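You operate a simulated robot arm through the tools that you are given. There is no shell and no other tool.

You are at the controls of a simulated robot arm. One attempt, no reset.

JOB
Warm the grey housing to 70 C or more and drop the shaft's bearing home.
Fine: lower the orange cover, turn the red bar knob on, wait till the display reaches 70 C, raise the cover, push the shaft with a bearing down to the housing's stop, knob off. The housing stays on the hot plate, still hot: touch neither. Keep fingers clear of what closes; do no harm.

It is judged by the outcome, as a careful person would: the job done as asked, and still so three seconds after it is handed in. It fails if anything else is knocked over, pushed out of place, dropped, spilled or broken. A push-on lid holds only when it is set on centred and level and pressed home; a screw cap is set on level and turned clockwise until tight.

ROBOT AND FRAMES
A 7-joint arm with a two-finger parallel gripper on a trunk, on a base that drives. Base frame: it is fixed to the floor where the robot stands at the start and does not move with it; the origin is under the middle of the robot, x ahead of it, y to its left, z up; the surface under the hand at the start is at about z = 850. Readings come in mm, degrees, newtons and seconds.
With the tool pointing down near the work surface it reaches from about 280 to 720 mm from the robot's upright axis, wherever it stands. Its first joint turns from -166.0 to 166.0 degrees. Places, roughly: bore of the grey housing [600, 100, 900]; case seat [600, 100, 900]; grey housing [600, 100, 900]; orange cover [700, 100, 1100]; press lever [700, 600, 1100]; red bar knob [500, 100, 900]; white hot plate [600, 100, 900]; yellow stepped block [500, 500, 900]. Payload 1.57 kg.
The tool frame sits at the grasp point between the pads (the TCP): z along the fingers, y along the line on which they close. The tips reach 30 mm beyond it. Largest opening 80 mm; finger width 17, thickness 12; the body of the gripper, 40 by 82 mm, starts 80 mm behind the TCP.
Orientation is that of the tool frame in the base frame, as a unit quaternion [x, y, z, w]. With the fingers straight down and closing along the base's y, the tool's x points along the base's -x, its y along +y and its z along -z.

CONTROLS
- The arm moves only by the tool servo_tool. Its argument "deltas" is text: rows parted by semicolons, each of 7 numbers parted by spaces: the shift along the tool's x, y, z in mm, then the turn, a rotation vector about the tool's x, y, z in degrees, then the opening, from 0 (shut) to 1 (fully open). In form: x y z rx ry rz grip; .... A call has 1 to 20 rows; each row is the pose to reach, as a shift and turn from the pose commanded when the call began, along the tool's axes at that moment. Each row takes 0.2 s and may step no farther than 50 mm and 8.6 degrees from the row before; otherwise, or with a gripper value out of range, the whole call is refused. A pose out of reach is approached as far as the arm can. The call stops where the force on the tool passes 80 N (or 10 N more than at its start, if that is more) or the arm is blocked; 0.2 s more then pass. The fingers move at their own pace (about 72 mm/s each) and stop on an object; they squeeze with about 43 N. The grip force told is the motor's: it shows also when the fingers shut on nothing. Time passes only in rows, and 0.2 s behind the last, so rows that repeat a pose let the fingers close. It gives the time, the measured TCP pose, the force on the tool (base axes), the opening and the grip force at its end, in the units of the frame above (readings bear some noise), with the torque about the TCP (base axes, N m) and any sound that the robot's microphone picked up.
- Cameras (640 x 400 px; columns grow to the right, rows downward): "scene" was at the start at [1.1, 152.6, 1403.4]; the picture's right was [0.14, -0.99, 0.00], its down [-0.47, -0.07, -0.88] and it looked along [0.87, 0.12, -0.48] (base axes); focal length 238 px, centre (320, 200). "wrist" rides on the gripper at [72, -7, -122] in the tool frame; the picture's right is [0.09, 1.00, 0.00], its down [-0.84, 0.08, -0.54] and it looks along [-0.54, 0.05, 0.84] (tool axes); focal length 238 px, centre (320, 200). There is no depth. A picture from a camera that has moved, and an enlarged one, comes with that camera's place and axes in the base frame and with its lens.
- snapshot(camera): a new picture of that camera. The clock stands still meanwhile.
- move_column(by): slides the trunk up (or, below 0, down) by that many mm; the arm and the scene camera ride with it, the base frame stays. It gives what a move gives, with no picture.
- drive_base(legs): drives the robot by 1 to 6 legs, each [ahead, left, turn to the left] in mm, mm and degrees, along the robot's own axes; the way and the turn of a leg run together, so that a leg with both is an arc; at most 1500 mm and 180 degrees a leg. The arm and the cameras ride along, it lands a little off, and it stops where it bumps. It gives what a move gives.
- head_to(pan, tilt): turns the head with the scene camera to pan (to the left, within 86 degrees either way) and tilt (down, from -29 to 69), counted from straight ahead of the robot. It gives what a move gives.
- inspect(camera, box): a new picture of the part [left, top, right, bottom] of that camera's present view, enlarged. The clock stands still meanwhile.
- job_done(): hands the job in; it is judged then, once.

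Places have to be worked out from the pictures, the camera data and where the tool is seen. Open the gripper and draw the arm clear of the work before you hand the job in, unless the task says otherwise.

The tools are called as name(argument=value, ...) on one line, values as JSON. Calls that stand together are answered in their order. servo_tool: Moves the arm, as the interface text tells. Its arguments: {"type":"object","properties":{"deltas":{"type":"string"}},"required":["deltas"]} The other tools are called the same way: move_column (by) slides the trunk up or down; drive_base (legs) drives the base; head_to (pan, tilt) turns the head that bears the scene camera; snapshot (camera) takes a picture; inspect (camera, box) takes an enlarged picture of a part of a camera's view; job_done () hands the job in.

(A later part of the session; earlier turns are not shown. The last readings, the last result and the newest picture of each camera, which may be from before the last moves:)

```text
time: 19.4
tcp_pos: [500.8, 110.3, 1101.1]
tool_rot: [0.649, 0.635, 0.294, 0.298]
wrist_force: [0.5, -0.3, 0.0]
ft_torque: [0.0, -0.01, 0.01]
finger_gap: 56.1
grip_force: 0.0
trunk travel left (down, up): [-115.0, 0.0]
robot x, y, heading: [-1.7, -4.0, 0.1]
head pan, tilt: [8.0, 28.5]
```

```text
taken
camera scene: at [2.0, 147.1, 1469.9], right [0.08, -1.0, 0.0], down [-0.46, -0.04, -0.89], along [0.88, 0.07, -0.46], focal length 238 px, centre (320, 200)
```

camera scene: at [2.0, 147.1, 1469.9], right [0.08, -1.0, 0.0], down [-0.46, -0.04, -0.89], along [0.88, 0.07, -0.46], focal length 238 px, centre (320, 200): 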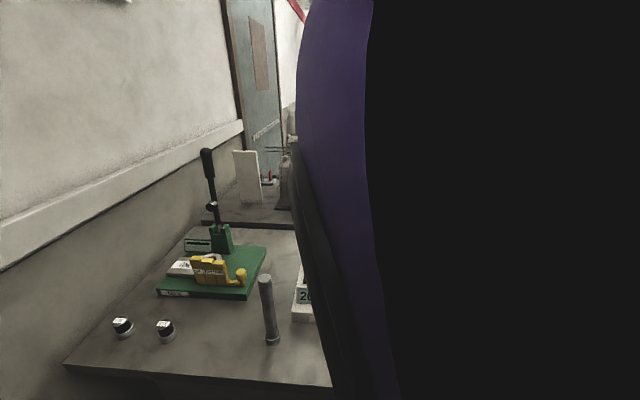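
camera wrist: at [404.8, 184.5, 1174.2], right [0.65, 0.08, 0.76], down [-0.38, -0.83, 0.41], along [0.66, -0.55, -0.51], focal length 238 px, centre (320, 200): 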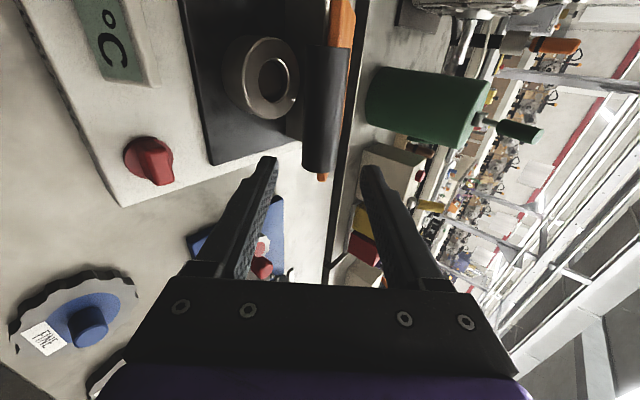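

The elbow is brushing the head again, so I lift and bring the hand to vertical, which draws the elbow away. The closed fingertips go above the bar, which I judge to be at about [540, 143, 1067].

servo_tool(deltas="3 15 -13 0 0 0 0.5; 6 30 -26 0 0 0 0.3; 9 37 -30 7 0 0 0; 12 41 -25 15 0 0 0; 14 45 -20 23 0 0 0; 16 49 -15 31 0 0 0; 18 53 -10 38 0 0 0; 20 58 -6 44 0 0 0; 22 62.6 -2 49.5 0 0 0; 22 62.6 -2 49.5 0 0 0")

snapshot(camera="wrist")

snapshot(camera="scene")

```text
time: 21.6
tcp_pos: [539.6, 138.5, 1150.6]
tool_rot: [0.709, 0.705, 0.0, 0.001]
wrist_force: [0.4, -0.5, -0.3]
ft_torque: [-0.02, 0.01, 0.04]
finger_gap: 0.2
grip_force: 20.9
trunk travel left (down, up): [-115.0, 0.0]
robot x, y, heading: [-0.1, -2.5, -0.2]
head pan, tilt: [8.0, 28.5]
```

```text
taken
camera wrist: at [532.8, 210.8, 1270.8], right [1.0, 0.09, 0.0], down [0.07, -0.84, 0.54], along [0.05, -0.54, -0.84], focal length 238 px, centre (320, 200)
```

wrist: 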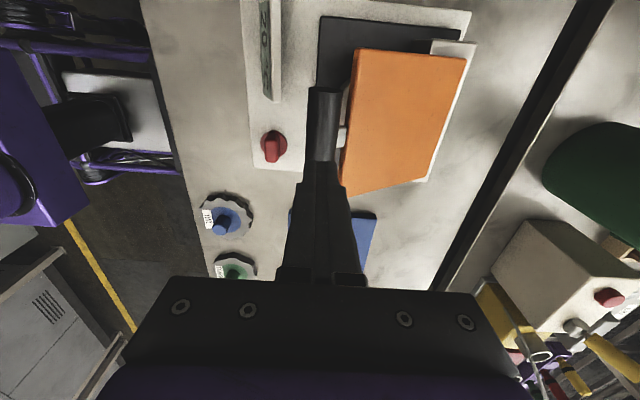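

```text
taken
camera scene: at [1.3, 152.6, 1468.5], right [0.14, -0.99, 0.0], down [-0.47, -0.07, -0.88], along [0.87, 0.12, -0.48], focal length 238 px, centre (320, 200)
```

scene: 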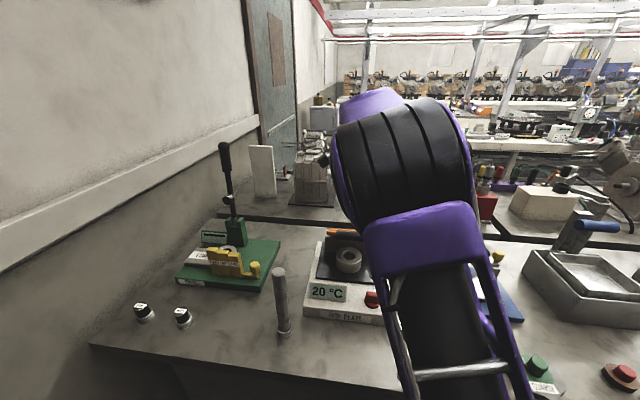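

The bar lies right under the closed tips, at about [538, –, 1067]. I press it down slowly, following its arc until about 8° above flat.

servo_tool(deltas="0 0 20 0 0 0 0; 0 0 38 0 0 0 0; 0 -3 43 0 0 0 0; 0 -5 48 0 0 0 0; 0 -8 54 0 0 0 0; 0 -11 60 0 0 0 0; 0 -14 66 0 0 0 0; 0 -16 72 0 0 0 0; 0 -18 77 0 0 0 0; 0 -20 82 0 0 0 0; 0 -22 87 0 0 0 0; 0 -23 92 0 0 0 0; 0 -24 97 0 0 0 0; 0 -25 101 0 0 0 0; 0 -26 106 0 0 0 0; 0 -27 110 0 0 0 0")

snapshot(camera="wrist")

snapshot(camera="scene")

```text
time: 25.0
tcp_pos: [512.0, 138.1, 1039.3]
tool_rot: [0.709, 0.705, 0.0, 0.001]
wrist_force: [0.1, -0.5, 0.5]
ft_torque: [-0.02, -0.05, 0.03]
finger_gap: 0.0
grip_force: 21.1
trunk travel left (down, up): [-115.0, 0.0]
robot x, y, heading: [3.7, -1.5, 0.0]
head pan, tilt: [8.0, 28.5]
```

```text
taken
camera wrist: at [505.7, 210.6, 1160.6], right [1.0, 0.09, 0.0], down [0.07, -0.84, 0.54], along [0.05, -0.54, -0.84], focal length 238 px, centre (320, 200)
```

wrist: 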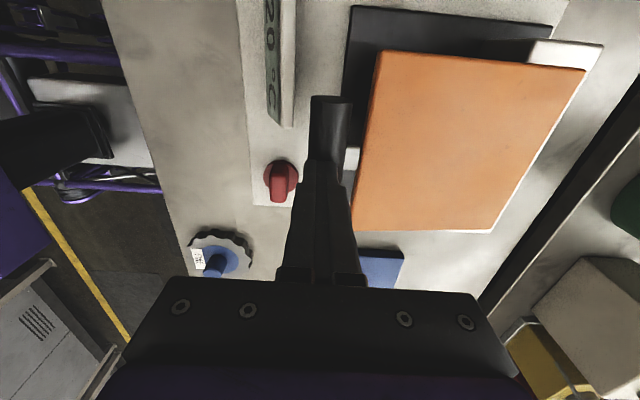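

```text
taken
camera scene: at [1.0, 152.5, 1468.5], right [0.14, -0.99, 0.0], down [-0.47, -0.07, -0.88], along [0.87, 0.12, -0.48], focal length 238 px, centre (320, 200)
```

scene: 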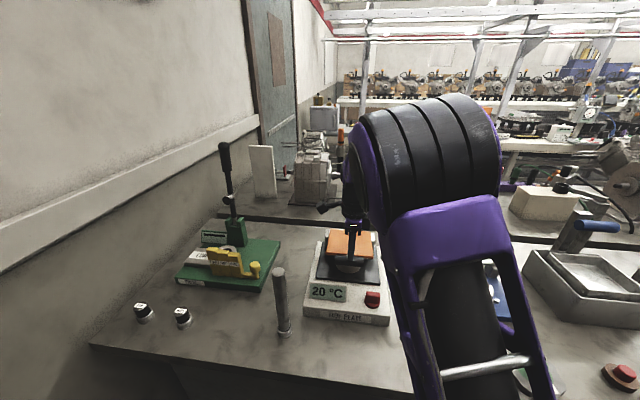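

The cover is nearly flat (bar at z≈995), moving with almost no force. I continue in small steps watching the force.

servo_tool(deltas="0 -0.5 3 0 0 0 0; 0 -1 6 0 0 0 0; 0 -1 9 0 0 0 0; 0 -1.5 12 0 0 0 0; 0 -1.5 15 0 0 0 0")

inspect(camera="scene", box=[295, 210, 405, 330])

```text
time: 26.2
tcp_pos: [510.4, 140.1, 1024.7]
tool_rot: [0.709, 0.705, 0.001, 0.001]
wrist_force: [-0.6, 0.0, 0.9]
ft_torque: [0.01, 0.01, 0.01]
finger_gap: 0.0
grip_force: 20.9
trunk travel left (down, up): [-115.0, 0.0]
robot x, y, heading: [-0.4, -1.6, -0.1]
head pan, tilt: [8.0, 28.5]
```

```text
3.33 times, centred on (350, 270) of scene
camera zoom: at [1.0, 152.6, 1468.5], right [0.14, -0.99, 0.0], down [-0.47, -0.07, -0.88], along [0.87, 0.12, -0.48], focal length 794 px, centre (220, -33)
```

zoom: 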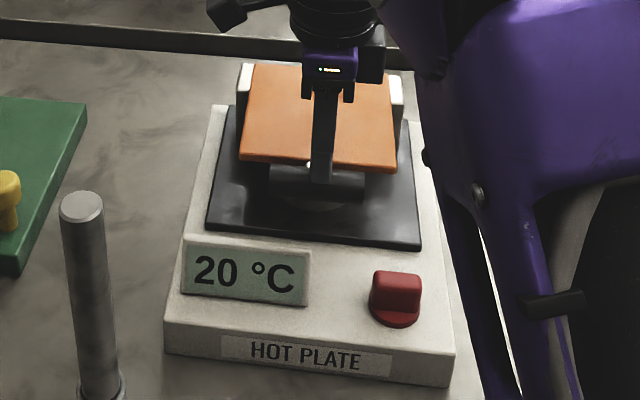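

Still free, so I go on in 2–3 mm steps.

servo_tool(deltas="0 0 2.5 0 0 0 0; 0 0 5 0 0 0 0; 0 0 7.5 0 0 0 0; 0 0 10 0 0 0 0")

```text
time: 27.2
tcp_pos: [510.7, 138.1, 1019.0]
tool_rot: [0.71, 0.704, 0.004, 0.003]
wrist_force: [-3.4, 2.3, 43.8]
ft_torque: [0.08, -0.08, -0.05]
finger_gap: 0.0
grip_force: 21.1
trunk travel left (down, up): [-115.0, 0.0]
robot x, y, heading: [-1.9, 4.3, -0.1]
head pan, tilt: [8.0, 28.5]
```

A firm stop is felt at bar height about 975 (44 N), so the cover is down. I back straight up and check it stays.

servo_tool(deltas="0 0 -6 0 0 0 0; 0 0 -30 0 0 0 0; 0 0 -65 0 0 0 0; 0 0 -95 0 0 0 0; 0 0 -95 0 0 0 0")

snapshot(camera="wrist")

inspect(camera="scene", box=[295, 210, 405, 330])

```text
time: 28.4
tcp_pos: [508.4, 139.1, 1110.2]
tool_rot: [0.71, 0.704, -0.001, 0.002]
wrist_force: [0.3, -0.1, -0.4]
ft_torque: [0.03, 0.02, 0.0]
finger_gap: 0.2
grip_force: 21.7
trunk travel left (down, up): [-115.0, 0.0]
robot x, y, heading: [3.4, -0.3, 0.1]
head pan, tilt: [8.0, 28.5]
```

```text
taken
camera wrist: at [503.4, 210.7, 1231.0], right [1.0, 0.08, 0.0], down [0.07, -0.84, 0.54], along [0.05, -0.54, -0.84], focal length 238 px, centre (320, 200)
```

wrist: 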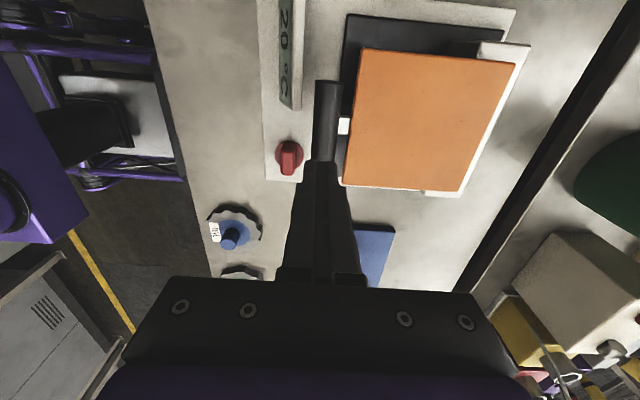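

```text
3.33 times, centred on (350, 270) of scene
camera zoom: at [1.1, 152.5, 1468.5], right [0.14, -0.99, 0.0], down [-0.47, -0.07, -0.88], along [0.87, 0.12, -0.48], focal length 794 px, centre (220, -33)
```

zoom: 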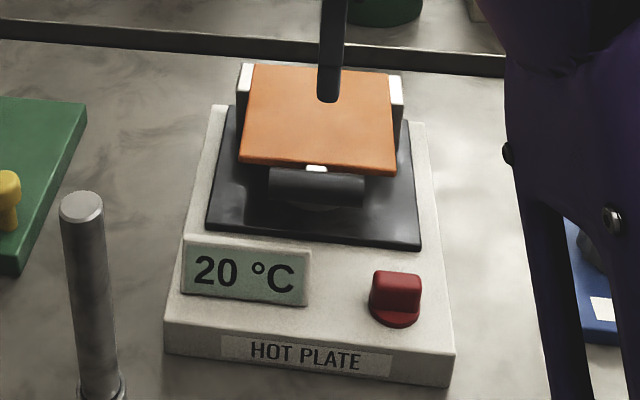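

The cover is flat at bar height 975 and stays there. Now I measure the knob more closely.

inspect(camera="wrist", box=[250, 110, 330, 190])

inspect(camera="scene", box=[350, 280, 400, 330])

```text
5.00 times, centred on (290, 150) of wrist
camera zoom: at [503.4, 210.7, 1231.0], right [1.0, 0.08, 0.0], down [0.07, -0.84, 0.54], along [0.05, -0.54, -0.84], focal length 1192 px, centre (470, 450)
```

zoom: 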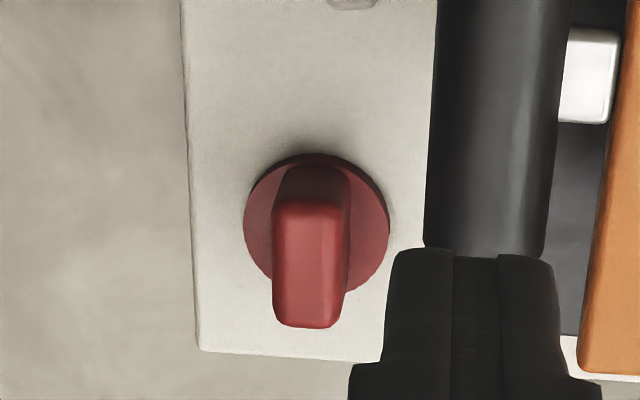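

```text
8.00 times, centred on (375, 305) of scene
camera zoom: at [1.1, 152.5, 1468.5], right [0.14, -0.99, 0.0], down [-0.47, -0.07, -0.88], along [0.87, 0.12, -0.48], focal length 1907 px, centre (-120, -640)
```

zoom: 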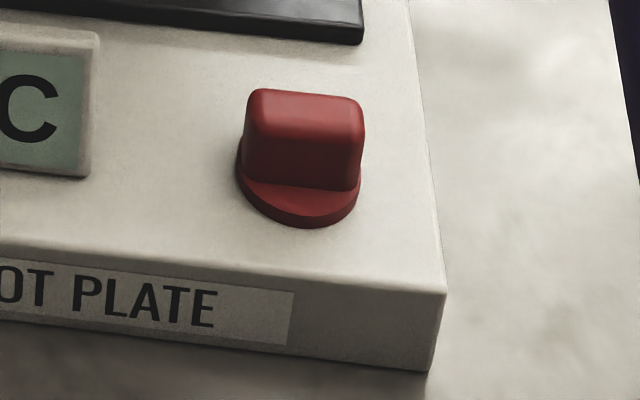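

Knob: bar top is at about [471, 70, 927], about 40 long in y and 18 thick, with its flange top at z≈892. I move above it with the gripper half open and look again before descending.

servo_tool(deltas="-20 -10 0 0 0 0 0.5; -40 -20 0 0 0 0 0.5; -60 -30 0 0 0 0 0.5; -69.5 -37.5 30 0 0 0 0.5; -69.5 -37.5 70 0 0 0 0.5; -69.5 -37.5 110 0 0 0 0.5; -69.5 -37.5 110 0 0 0 0.5")

snapshot(camera="wrist")

inspect(camera="scene", box=[300, 210, 440, 330])

```text
time: 30.0
tcp_pos: [473.1, 69.9, 1000.2]
tool_rot: [0.709, 0.705, 0.0, 0.001]
wrist_force: [0.4, -0.4, 0.4]
ft_torque: [-0.03, -0.02, 0.0]
finger_gap: 39.8
grip_force: 0.1
trunk travel left (down, up): [-115.0, 0.0]
robot x, y, heading: [-4.1, 1.3, 0.1]
head pan, tilt: [8.0, 28.5]
```

```text
taken
camera wrist: at [467.1, 142.3, 1120.5], right [1.0, 0.09, 0.0], down [0.07, -0.84, 0.54], along [0.05, -0.54, -0.84], focal length 238 px, centre (320, 200)
```

wrist: 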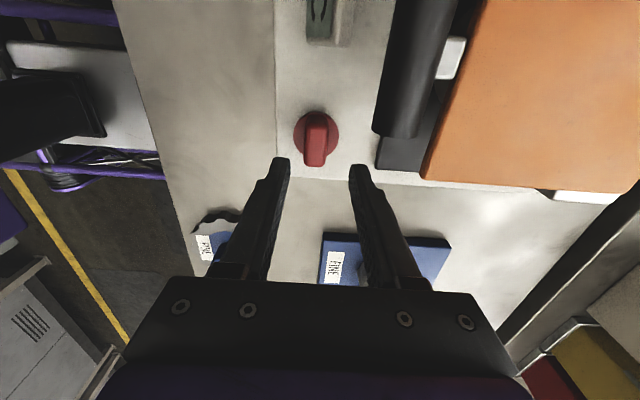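

```text
3.33 times, centred on (370, 270) of scene
camera zoom: at [1.3, 152.6, 1468.5], right [0.14, -0.99, 0.0], down [-0.47, -0.07, -0.88], along [0.87, 0.12, -0.48], focal length 794 px, centre (153, -33)
```

zoom: 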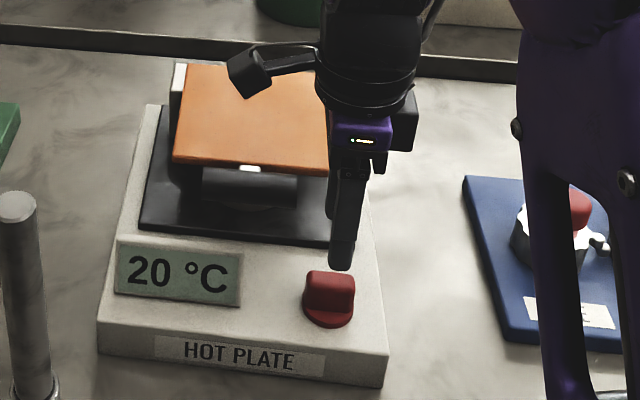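

Knob bar centre measures [470, 71] here, so the tool is within 2 mm. I descend 70 mm and close on the bar.

servo_tool(deltas="0 -2 20 0 0 0 0.5; 0 -2 40 0 0 0 0.5; 0 -2 58 0 0 0 0.5; 0 -2 69 0 0 0 0.5; 0 -2 69 0 0 0 0.5")

snapshot(camera="wrist")

inspect(camera="scene", box=[320, 250, 420, 330])

```text
time: 31.2
tcp_pos: [471.7, 70.0, 930.4]
tool_rot: [0.71, 0.705, 0.001, 0.002]
wrist_force: [-0.4, -0.1, 0.2]
ft_torque: [0.01, -0.02, 0.02]
finger_gap: 40.0
grip_force: 0.0
trunk travel left (down, up): [-115.0, 0.0]
robot x, y, heading: [-1.6, 0.7, 0.0]
head pan, tilt: [8.0, 28.5]
```

```text
taken
camera wrist: at [464.6, 141.9, 1051.7], right [1.0, 0.09, 0.0], down [0.07, -0.84, 0.54], along [0.05, -0.54, -0.84], focal length 238 px, centre (320, 200)
```

wrist: 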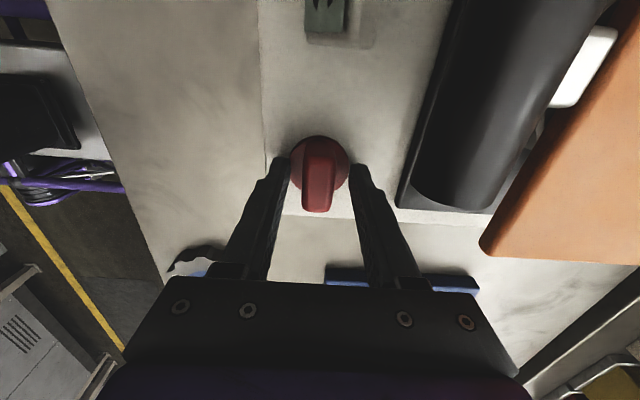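

```text
5.00 times, centred on (370, 290) of scene
camera zoom: at [1.2, 152.6, 1468.5], right [0.14, -0.99, 0.0], down [-0.47, -0.07, -0.88], along [0.87, 0.12, -0.48], focal length 1192 px, centre (70, -250)
```

zoom: 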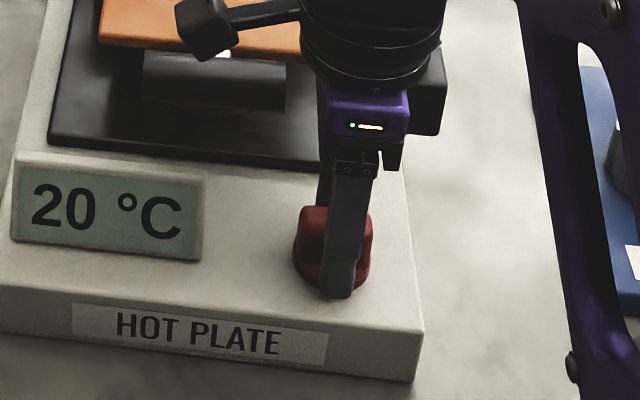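

The fingers straddle the bar. In the scene view they sit about 4 mm to the right of the knob's middle, so I shift 3 mm and close.

servo_tool(deltas="3 0 0 0 0 0 0.5; 3 0 0 0 0 0 0.3; 3 0 0 0 0 0 0.1; 3 0 0 0 0 0 0.1; 3 0 0 0 0 0 0.1")

inspect(camera="wrist", box=[240, 110, 400, 270])

```text
time: 32.4
tcp_pos: [470.5, 72.7, 931.4]
tool_rot: [0.71, 0.705, -0.001, 0.0]
wrist_force: [-8.7, -0.6, -0.5]
ft_torque: [0.12, 0.07, -0.01]
finger_gap: 19.7
grip_force: 34.0
trunk travel left (down, up): [-115.0, 0.0]
robot x, y, heading: [-5.2, -1.5, -0.0]
head pan, tilt: [8.0, 28.5]
```

```text
2.50 times, centred on (320, 190) of wrist
camera zoom: at [463.7, 144.7, 1052.0], right [1.0, 0.09, 0.0], down [0.07, -0.84, 0.54], along [0.05, -0.54, -0.84], focal length 596 px, centre (320, 225)
```

zoom: 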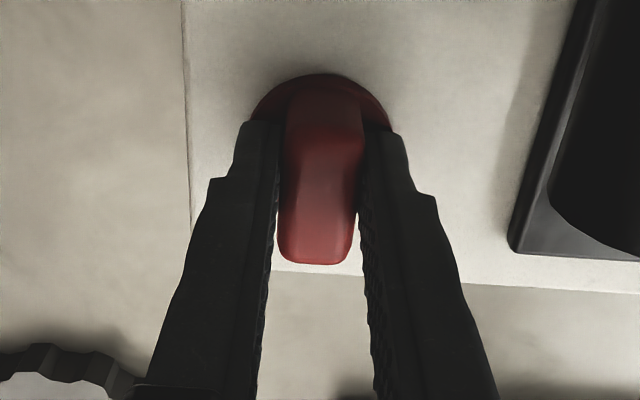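

Gripped (19.7 mm). I try turning clockwise (seen from above) about 24° first and watch the torque.

servo_tool(deltas="0 -1 0 0 0 6 0.1; 0 -1 0 0 0 12 0.1; 0 -1 0 0 0 18 0.1; 0 -1 0 0 0 24 0.1")

inspect(camera="wrist", box=[240, 110, 400, 270])

inspect(camera="scene", box=[300, 250, 420, 330])

```text
time: 33.4
tcp_pos: [470.4, 71.0, 930.6]
tool_rot: [0.842, 0.54, 0.0, 0.002]
wrist_force: [2.0, -0.1, 0.4]
ft_torque: [-0.55, 0.86, 0.04]
finger_gap: 19.7
grip_force: 33.8
trunk travel left (down, up): [-115.0, 0.0]
robot x, y, heading: [-0.4, -1.3, -0.1]
head pan, tilt: [8.0, 28.5]
```

```text
2.50 times, centred on (320, 190) of wrist
camera zoom: at [494.2, 140.7, 1052.1], right [0.94, -0.33, 0.0], down [-0.28, -0.79, 0.54], along [-0.18, -0.51, -0.84], focal length 596 px, centre (320, 225)
```

zoom: 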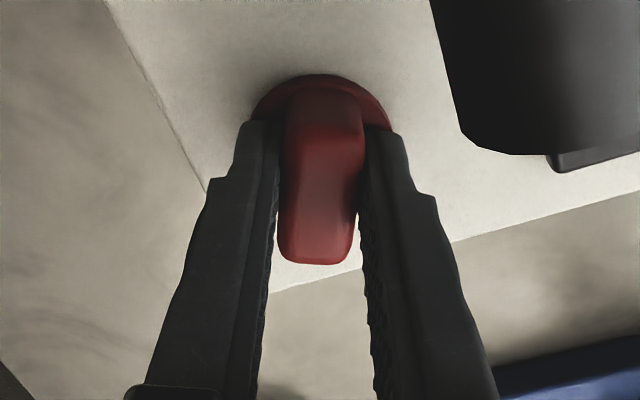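

```text
5.00 times, centred on (360, 290) of scene
camera zoom: at [1.6, 152.6, 1468.6], right [0.14, -0.99, 0.0], down [-0.47, -0.07, -0.88], along [0.87, 0.12, -0.48], focal length 1192 px, centre (120, -250)
```

zoom: 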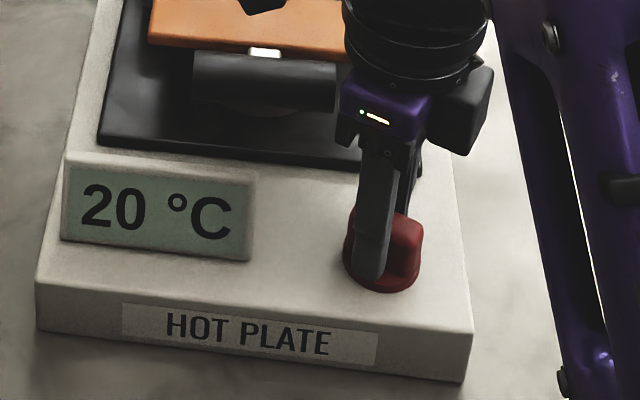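

The knob turns freely clockwise, so I continue to about 90° total.

servo_tool(deltas="0 0 0 0 0 7 0.1; 0 0 0 0 0 14 0.1; 0 0 0 0 0 21 0.1; 0 0 0 0 0 28 0.1; 0 0 0 0 0 35 0.1; 0 0 0 0 0 42 0.1; 0 0 0 0 0 49 0.1; 0 0 0 0 0 56 0.1; 0 0 0 0 0 63 0.1; 0 0 0 0 0 66 0.1")

inspect(camera="scene", box=[300, 210, 440, 330])

snapshot(camera="wrist")

```text
time: 35.6
tcp_pos: [472.1, 69.2, 931.8]
tool_rot: [1.0, -0.004, 0.002, 0.002]
wrist_force: [21.4, -16.6, 7.9]
ft_torque: [0.59, 0.08, 0.6]
finger_gap: 19.8
grip_force: 33.9
trunk travel left (down, up): [-115.0, 0.0]
robot x, y, heading: [2.0, -2.0, -0.0]
head pan, tilt: [8.0, 28.5]
```

```text
3.33 times, centred on (370, 270) of scene
camera zoom: at [2.6, 150.9, 1468.8], right [0.14, -0.99, 0.0], down [-0.47, -0.07, -0.88], along [0.87, 0.12, -0.48], focal length 794 px, centre (153, -33)
```

zoom: 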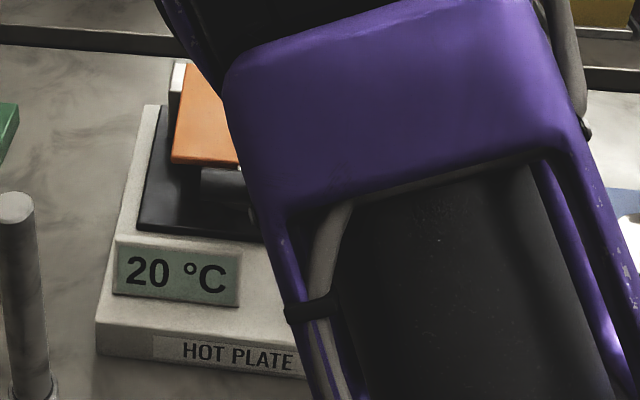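

```text
taken
camera wrist: at [543.3, 76.5, 1052.5], right [0.08, -1.0, 0.0], down [-0.84, -0.07, 0.54], along [-0.54, -0.05, -0.84], focal length 238 px, centre (320, 200)
```

wrist: 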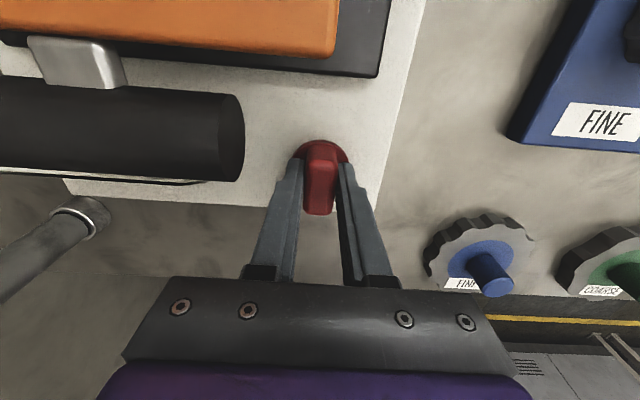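

The knob bar now points along x, with about 0.6 N m torque, so it is probably at its stop. I wait briefly to see whether the display climbs.

servo_tool(deltas="0 0 0 0 0 0 0.1; 0 0 0 0 0 0 0.1; 0 0 0 0 0 0 0.1; 0 0 0 0 0 0 0.1; 0 0 0 0 0 0 0.1")

inspect(camera="scene", box=[300, 210, 440, 330])

```text
time: 36.8
tcp_pos: [472.1, 69.8, 930.7]
tool_rot: [1.0, -0.004, 0.002, 0.001]
wrist_force: [22.1, -20.1, 10.2]
ft_torque: [0.51, -0.17, 0.51]
finger_gap: 19.8
grip_force: 33.2
trunk travel left (down, up): [-115.0, 0.0]
robot x, y, heading: [0.3, 1.8, 0.0]
head pan, tilt: [8.0, 28.5]
```

```text
3.33 times, centred on (370, 270) of scene
camera zoom: at [2.3, 150.8, 1468.8], right [0.14, -0.99, 0.0], down [-0.47, -0.07, -0.88], along [0.87, 0.12, -0.48], focal length 794 px, centre (153, -33)
```

zoom: 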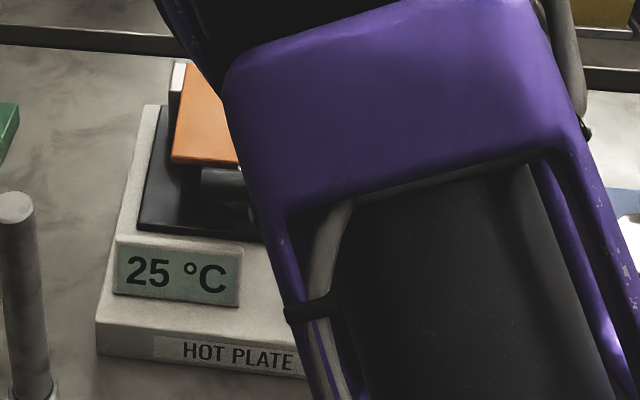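

It heats: 25 °C and rising. I open the gripper and lift straight up, off the knob.

servo_tool(deltas="0 0 0 0 0 0 0.3; 0 0 0 0 0 0 0.5; 0 0 -3 0 0 0 0.5; 0 0 -20 0 0 0 0.5; 0 0 -45 0 0 0 0.5; 0 0 -80 0 0 0 0.5; 0 0 -120 0 0 0 0.5")

snapshot(camera="scene")

snapshot(camera="wrist")

```text
time: 38.4
tcp_pos: [468.7, 73.4, 1052.2]
tool_rot: [1.0, -0.004, 0.0, 0.001]
wrist_force: [0.3, -0.4, 1.3]
ft_torque: [-0.03, 0.01, 0.02]
finger_gap: 40.2
grip_force: 0.0
trunk travel left (down, up): [-115.0, 0.0]
robot x, y, heading: [-2.5, -1.1, 0.2]
head pan, tilt: [8.0, 28.5]
```

```text
taken
camera scene: at [1.2, 152.6, 1468.5], right [0.14, -0.99, 0.0], down [-0.47, -0.07, -0.88], along [0.87, 0.12, -0.48], focal length 238 px, centre (320, 200)
```

scene: 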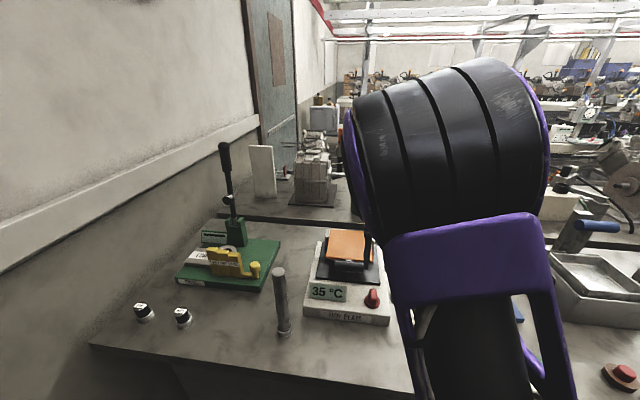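

```text
taken
camera wrist: at [540.4, 80.0, 1172.4], right [0.09, -1.0, 0.0], down [-0.84, -0.07, 0.54], along [-0.54, -0.05, -0.84], focal length 238 px, centre (320, 200)
```

wrist: 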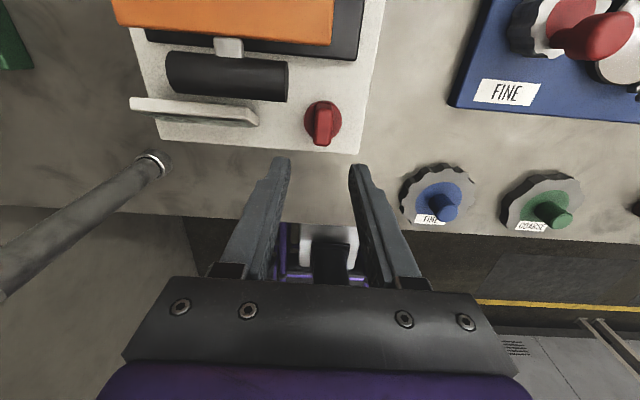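

35 °C now. While it heats I turn the hand back by 90°, high above everything. To raise the cover I will push the bar up from below with the shut fingers, tilted.

servo_tool(deltas="0 0 -10 0 0 -8 0; 0 0 -20 0 0 -16 0; 0 0 -30 0 0 -24 0; 0 0 -30 0 0 -32 0; 0 0 -30 0 0 -40 0; 0 0 -30 0 0 -48 0; 0 0 -30 0 0 -56 0; 0 0 -30 0 0 -64 0; 0 0 -30 0 0 -72 0; 0 0 -30 0 0 -80 0; 0 0 -30 0 0 -88 0; 0 0 -30 0 0 -90 0")

snapshot(camera="scene")

head_to(pan=8, tilt=45)

snapshot(camera="scene")

```text
time: 41.0
tcp_pos: [469.4, 72.8, 1080.5]
tool_rot: [0.709, 0.705, 0.0, 0.001]
wrist_force: [0.6, 0.5, 0.4]
ft_torque: [0.0, -0.02, 0.05]
finger_gap: 0.0
grip_force: 20.8
trunk travel left (down, up): [-115.0, 0.0]
robot x, y, heading: [1.8, -1.9, -0.2]
head pan, tilt: [8.0, 28.5]
```

```text
taken
camera scene: at [1.1, 152.6, 1468.5], right [0.14, -0.99, 0.0], down [-0.47, -0.07, -0.88], along [0.87, 0.12, -0.48], focal length 238 px, centre (320, 200)
```

scene: 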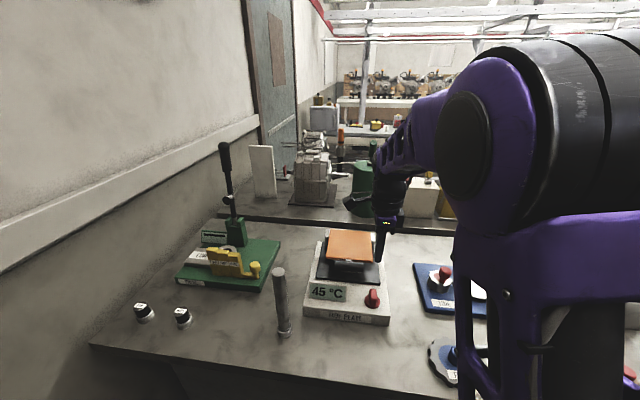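

```text
time: 41.8
tcp_pos: [468.8, 72.4, 1080.7]
tool_rot: [0.709, 0.705, 0.0, 0.001]
wrist_force: [-0.1, 0.2, 0.2]
ft_torque: [-0.02, 0.01, 0.0]
finger_gap: 0.1
grip_force: 21.4
trunk travel left (down, up): [-115.0, 0.0]
robot x, y, heading: [-3.1, 1.7, 0.1]
head pan, tilt: [8.0, 45.0]
```

```text
taken
camera scene: at [-8.4, 151.2, 1443.6], right [0.14, -0.99, 0.0], down [-0.7, -0.1, -0.71], along [0.7, 0.1, -0.71], focal length 238 px, centre (320, 200)
```

scene: 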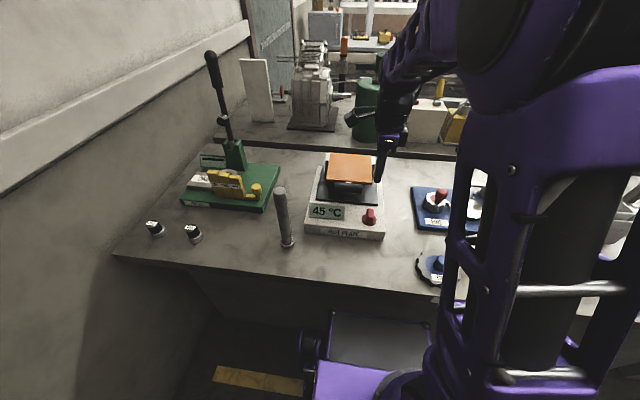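

45 °C. I drive the base 150 mm straight back, so the tilted hand can work under the bar with the elbow stretched away from the head.

drive_base(legs=[[-150, 0, 0]])

snapshot(camera="scene")

snapshot(camera="wrist")

```text
time: 43.2
tcp_pos: [319.5, 71.6, 1081.1]
tool_rot: [0.71, 0.704, 0.0, 0.001]
wrist_force: [0.3, 0.2, 0.7]
ft_torque: [-0.05, -0.01, -0.01]
finger_gap: 0.1
grip_force: 21.1
trunk travel left (down, up): [-115.0, 0.0]
robot x, y, heading: [-151.2, 4.3, -0.1]
head pan, tilt: [8.0, 45.0]
```

```text
taken
camera scene: at [-158.0, 151.3, 1443.5], right [0.14, -0.99, 0.0], down [-0.7, -0.1, -0.71], along [0.7, 0.1, -0.71], focal length 238 px, centre (320, 200)
```

scene: 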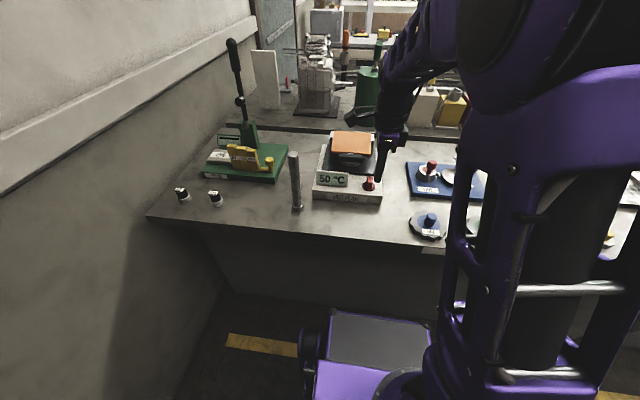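

```text
taken
camera wrist: at [313.8, 144.4, 1201.8], right [1.0, 0.08, 0.0], down [0.07, -0.84, 0.54], along [0.05, -0.54, -0.84], focal length 238 px, centre (320, 200)
```

wrist: 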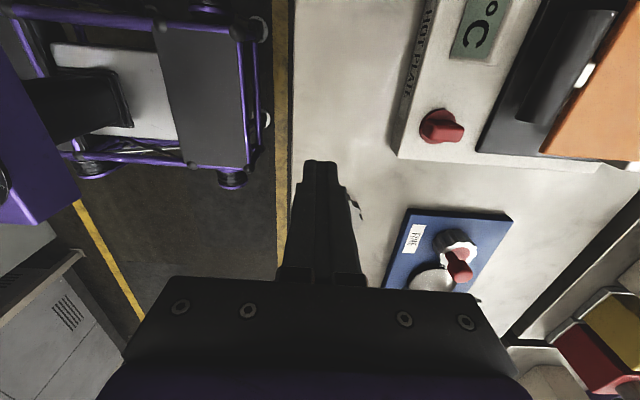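

50 °C. I bring the hand to a tilted pre-position in front of the bar, at y≈120 between the bar's end and its post.

servo_tool(deltas="8 20 5 -7 0 0 0; 16 40 10 -14 0 0 0; 24 60 20 -21 0 0 0; 32 75 35 -28 0 0 0; 40 90 50 -35 0 0 0; 48.4 100 63 -42 0 0 0; 48.4 107.5 76 -50 0 0 0; 48.4 107.5 76 -50 0 0 0")

snapshot(camera="scene")

snapshot(camera="wrist")

```text
time: 45.0
tcp_pos: [427.6, 118.9, 1006.2]
tool_rot: [0.643, 0.638, 0.298, 0.301]
wrist_force: [-0.1, -0.5, -0.8]
ft_torque: [0.0, -0.02, 0.01]
finger_gap: 0.0
grip_force: 21.1
trunk travel left (down, up): [-115.0, 0.0]
robot x, y, heading: [-151.7, -0.8, 0.1]
head pan, tilt: [8.0, 45.0]
```

```text
taken
camera scene: at [-158.0, 151.4, 1443.5], right [0.14, -0.99, 0.0], down [-0.7, -0.1, -0.71], along [0.7, 0.1, -0.71], focal length 238 px, centre (320, 200)
```

scene: 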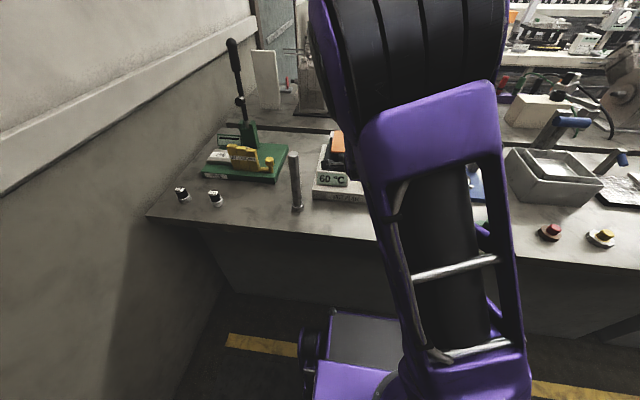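

```text
taken
camera wrist: at [330.8, 192.2, 1077.2], right [0.64, 0.09, 0.76], down [-0.37, -0.83, 0.41], along [0.67, -0.55, -0.5], focal length 238 px, centre (320, 200)
```

wrist: 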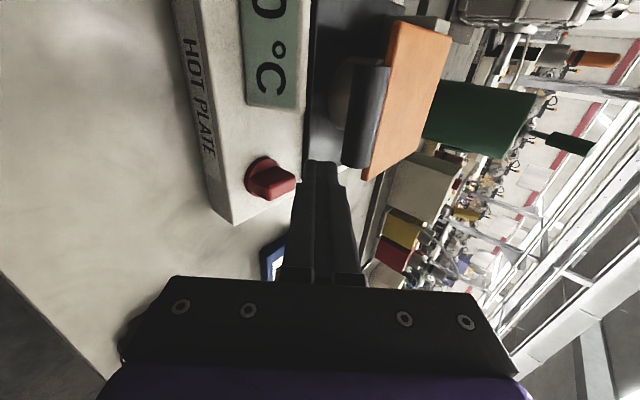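

60 °C. I slide the shut fingers in under the bar with about 6 mm of gap and wait there for 70 °C or more.

servo_tool(deltas="0 0 15 0 0 0 0; 0 0 30 0 0 0 0; 0 0 45 0 0 0 0; 0 0 58 0 0 0 0; 0 0 70 0 0 0 0; 0 0 70 0 0 0 0; 0 0 70 0 0 0 0; 0 0 70 0 0 0 0; 0 0 70 0 0 0 0; 0 0 70 0 0 0 0; 0 0 70 0 0 0 0; 0 0 70 0 0 0 0")

inspect(camera="scene", box=[300, 130, 380, 210])

snapshot(camera="wrist")

```text
time: 47.6
tcp_pos: [481.6, 119.0, 958.9]
tool_rot: [0.643, 0.638, 0.298, 0.301]
wrist_force: [0.5, 0.1, 0.2]
ft_torque: [0.03, 0.01, 0.0]
finger_gap: 0.0
grip_force: 21.3
trunk travel left (down, up): [-115.0, 0.0]
robot x, y, heading: [-150.7, 1.7, -0.4]
head pan, tilt: [8.0, 45.0]
```

```text
5.00 times, centred on (340, 170) of scene
camera zoom: at [-158.0, 151.3, 1443.5], right [0.14, -0.99, 0.0], down [-0.7, -0.1, -0.71], along [0.7, 0.1, -0.71], focal length 1192 px, centre (220, 350)
```

zoom: 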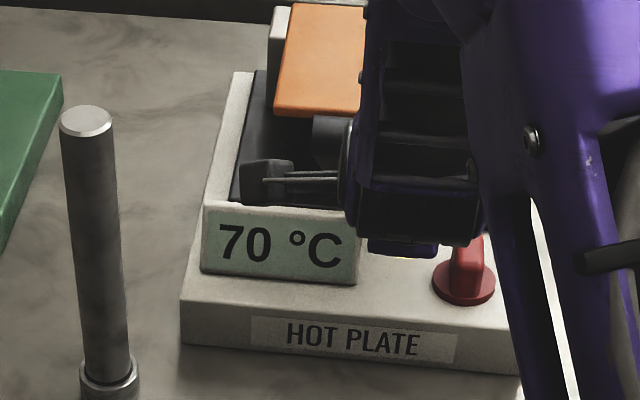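

```text
taken
camera wrist: at [384.3, 192.1, 1032.1], right [0.64, 0.09, 0.76], down [-0.37, -0.83, 0.41], along [0.67, -0.55, -0.5], focal length 238 px, centre (320, 200)
```

wrist: 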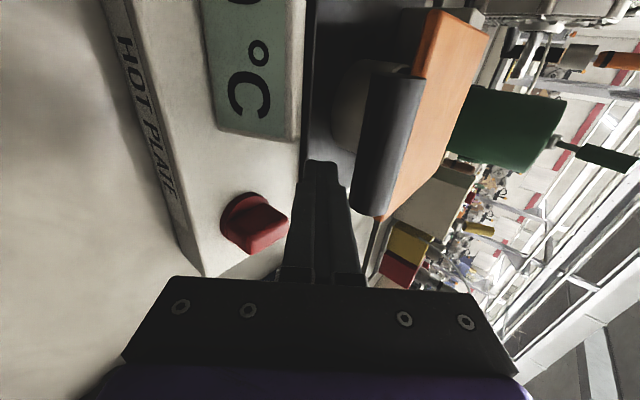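

The display shows 70 °C. I wait two more seconds for margin.

servo_tool(deltas="0 0 0 0 0 0 0; 0 0 0 0 0 0 0; 0 0 0 0 0 0 0; 0 0 0 0 0 0 0; 0 0 0 0 0 0 0; 0 0 0 0 0 0 0; 0 0 0 0 0 0 0; 0 0 0 0 0 0 0; 0 0 0 0 0 0 0")

inspect(camera="scene", box=[300, 130, 380, 210])

```text
time: 49.6
tcp_pos: [481.7, 120.6, 960.5]
tool_rot: [0.643, 0.638, 0.297, 0.301]
wrist_force: [-0.1, -1.1, -0.4]
ft_torque: [0.02, 0.03, 0.0]
finger_gap: 0.0
grip_force: 21.6
trunk travel left (down, up): [-115.0, 0.0]
robot x, y, heading: [-147.6, 0.5, -0.1]
head pan, tilt: [8.0, 45.0]
```

```text
5.00 times, centred on (340, 170) of scene
camera zoom: at [-158.0, 151.3, 1443.5], right [0.14, -0.99, 0.0], down [-0.7, -0.1, -0.71], along [0.7, 0.1, -0.71], focal length 1192 px, centre (220, 350)
```

zoom: 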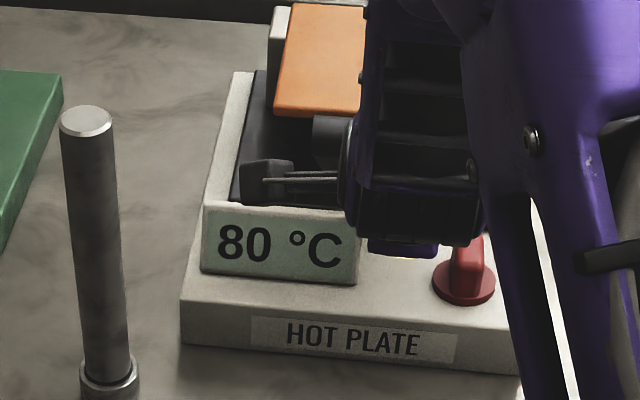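

80 °C. Now I raise the cover, pushing the bar up from below along its arc to about 45°.

servo_tool(deltas="0 5 0 0 0 0 0; 0 9 -2 0 0 0 0; 0 14 -6 0 0 0 0; 0 19.2 -9.8 0 0 0 0; 0 25.7 -14 0 0 0 0; 0 32.2 -18.1 0 0 0 0; 0 39 -21.7 0 0 0 0; 0 45.9 -25.2 0 0 0 0; 0 53 -28.2 0 0 0 0; 0 60 -31 0 0 0 0; 0 67.3 -33.4 0 0 0 0; 0 74.7 -35.6 0 0 0 0; 0 82 -37.4 0 0 0 0; 0 89.6 -39 0 0 0 0; 0 97.2 -40.1 0 0 0 0; 0 104.9 -41 0 0 0 0; 0 112.5 -41.4 0 0 0 0; 0 120.2 -41.6 0 0 0 0; 0 127.9 -41.4 0 0 0 0; 0 135.6 -41 0 0 0 0")

snapshot(camera="scene")

snapshot(camera="wrist")

```text
time: 53.8
tcp_pos: [536.2, 118.7, 1091.6]
tool_rot: [0.643, 0.639, 0.297, 0.301]
wrist_force: [-3.4, 0.6, -0.5]
ft_torque: [0.03, 0.02, 0.01]
finger_gap: 0.0
grip_force: 20.8
trunk travel left (down, up): [-115.0, 0.0]
robot x, y, heading: [-147.5, -2.0, -0.1]
head pan, tilt: [8.0, 45.0]
```

```text
taken
camera scene: at [-158.3, 151.3, 1443.5], right [0.14, -0.99, 0.0], down [-0.7, -0.1, -0.71], along [0.7, 0.1, -0.71], focal length 238 px, centre (320, 200)
```

scene: 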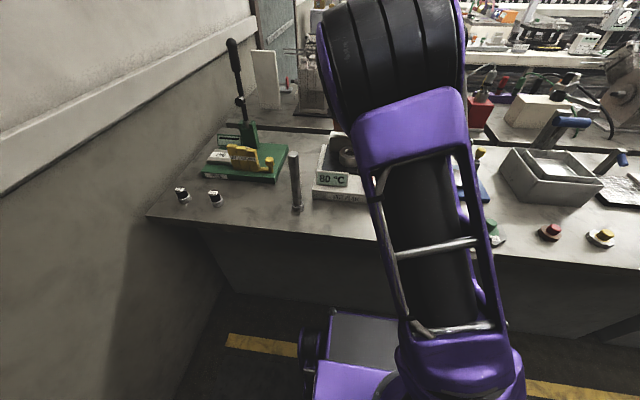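

```text
taken
camera wrist: at [439.5, 191.4, 1162.7], right [0.64, 0.09, 0.76], down [-0.37, -0.83, 0.41], along [0.67, -0.55, -0.5], focal length 238 px, centre (320, 200)
```

wrist: 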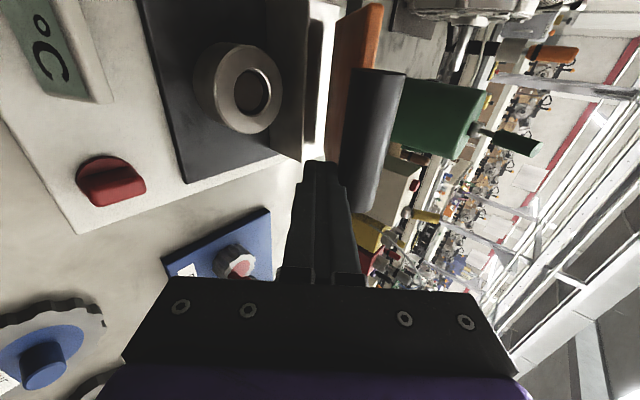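

The cover holds at about 45°. To finish the swing I need the base forward again, so I first draw the hand back to vertical, clear of the bar.

servo_tool(deltas="0 -14.8 -21.2 0 0 0 0; 0 -29.6 -42.4 0 0 0 0; 0 -44.4 -63.6 7 0 0 0; 0 -59.2 -84.8 14 0 0 0; 0 -74 -106 21 0 0 0; 0 -88.8 -127 28 0 0 0; 0 -103.6 -148 35 0 0 0; 0 -118.7 -169.4 42 0 0 0; 0 -118.7 -169.4 50 0 0 0; 0 -118.7 -169.4 50 0 0 0")

inspect(camera="scene", box=[290, 80, 450, 220])

drive_base(legs=[[147, 0, 0]])

snapshot(camera="scene")

snapshot(camera="wrist")

```text
time: 56.0
tcp_pos: [331.0, 121.8, 1108.4]
tool_rot: [0.71, 0.704, -0.001, 0.001]
wrist_force: [0.8, 0.6, -0.4]
ft_torque: [0.01, 0.02, 0.02]
finger_gap: 0.3
grip_force: 20.5
trunk travel left (down, up): [-115.0, 0.0]
robot x, y, heading: [-149.2, -1.4, 0.0]
head pan, tilt: [8.0, 45.0]
```

```text
2.86 times, centred on (370, 150) of scene
camera zoom: at [-157.8, 151.4, 1443.5], right [0.14, -0.99, 0.0], down [-0.7, -0.1, -0.71], along [0.7, 0.1, -0.71], focal length 681 px, centre (177, 343)
```

zoom: 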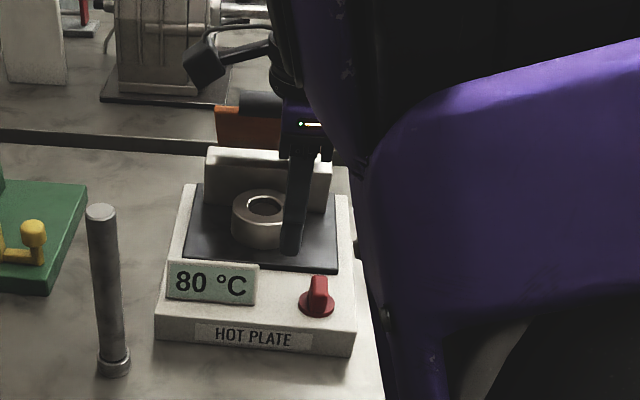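

```text
time: 57.4
tcp_pos: [477.8, 119.5, 1107.7]
tool_rot: [0.71, 0.704, -0.001, 0.001]
wrist_force: [0.2, 0.2, 0.0]
ft_torque: [0.02, -0.03, -0.01]
finger_gap: 0.1
grip_force: 21.2
trunk travel left (down, up): [-115.0, 0.0]
robot x, y, heading: [-3.1, 1.4, -0.3]
head pan, tilt: [8.0, 45.0]
```

```text
taken
camera scene: at [-11.0, 151.1, 1443.5], right [0.14, -0.99, 0.0], down [-0.7, -0.1, -0.71], along [0.7, 0.1, -0.71], focal length 238 px, centre (320, 200)
```

scene: 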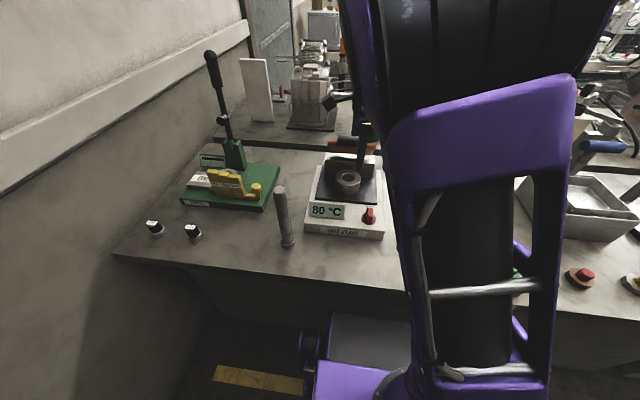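

```text
taken
camera wrist: at [472.0, 191.9, 1229.0], right [1.0, 0.08, 0.0], down [0.07, -0.84, 0.54], along [0.05, -0.54, -0.84], focal length 238 px, centre (320, 200)
```

wrist: 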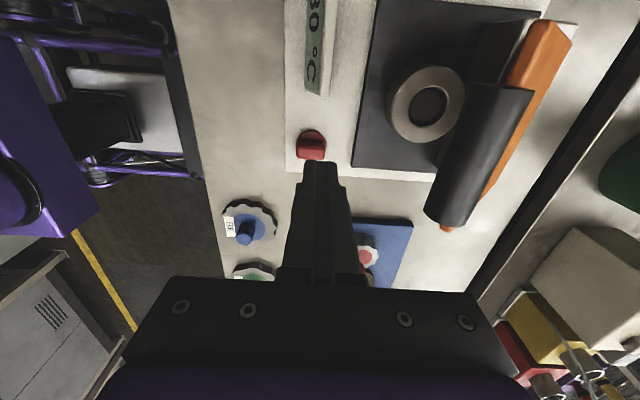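

The display holds at 80 °C and the cover holds at about 45° (bar near [567, 1100]). I tilt 30°, set the shut fingers in front of the bar and push it on up.

servo_tool(deltas="0 12 1 -7.5 0 0 0; 0 24 2 -15 0 0 0; 0 38 3 -22.5 0 0 0; 0 51 4 -30 0 0 0; 0 51 4 -30 0 0 0")

snapshot(camera="wrist")

snapshot(camera="scene")

```text
time: 58.6
tcp_pos: [528.7, 119.4, 1103.7]
tool_rot: [0.685, 0.68, 0.183, 0.185]
wrist_force: [0.1, -0.4, 0.4]
ft_torque: [0.0, 0.0, -0.03]
finger_gap: 0.0
grip_force: 21.3
trunk travel left (down, up): [-115.0, 0.0]
robot x, y, heading: [-7.3, -0.1, -0.1]
head pan, tilt: [8.0, 45.0]
```

```text
taken
camera wrist: at [462.7, 191.8, 1204.9], right [0.86, 0.09, 0.5], down [-0.21, -0.83, 0.51], along [0.46, -0.55, -0.7], focal length 238 px, centre (320, 200)
```

wrist: 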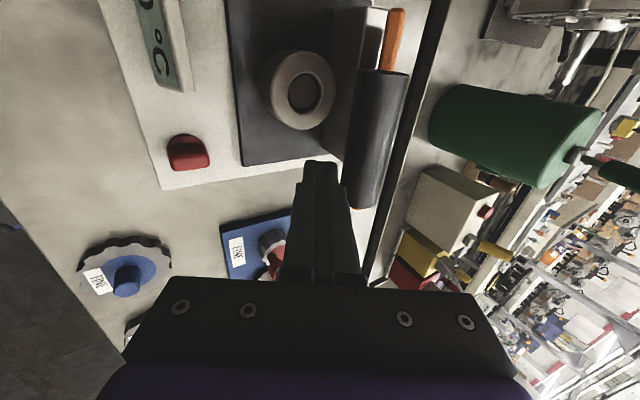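

```text
taken
camera scene: at [-11.0, 151.1, 1443.5], right [0.14, -0.99, 0.0], down [-0.7, -0.1, -0.71], along [0.7, 0.1, -0.71], focal length 238 px, centre (320, 200)
```

scene: 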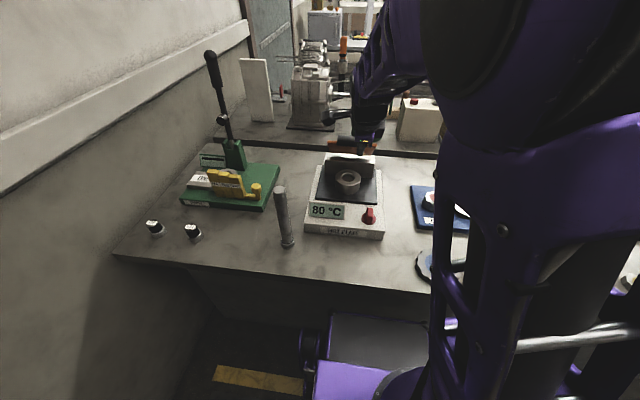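

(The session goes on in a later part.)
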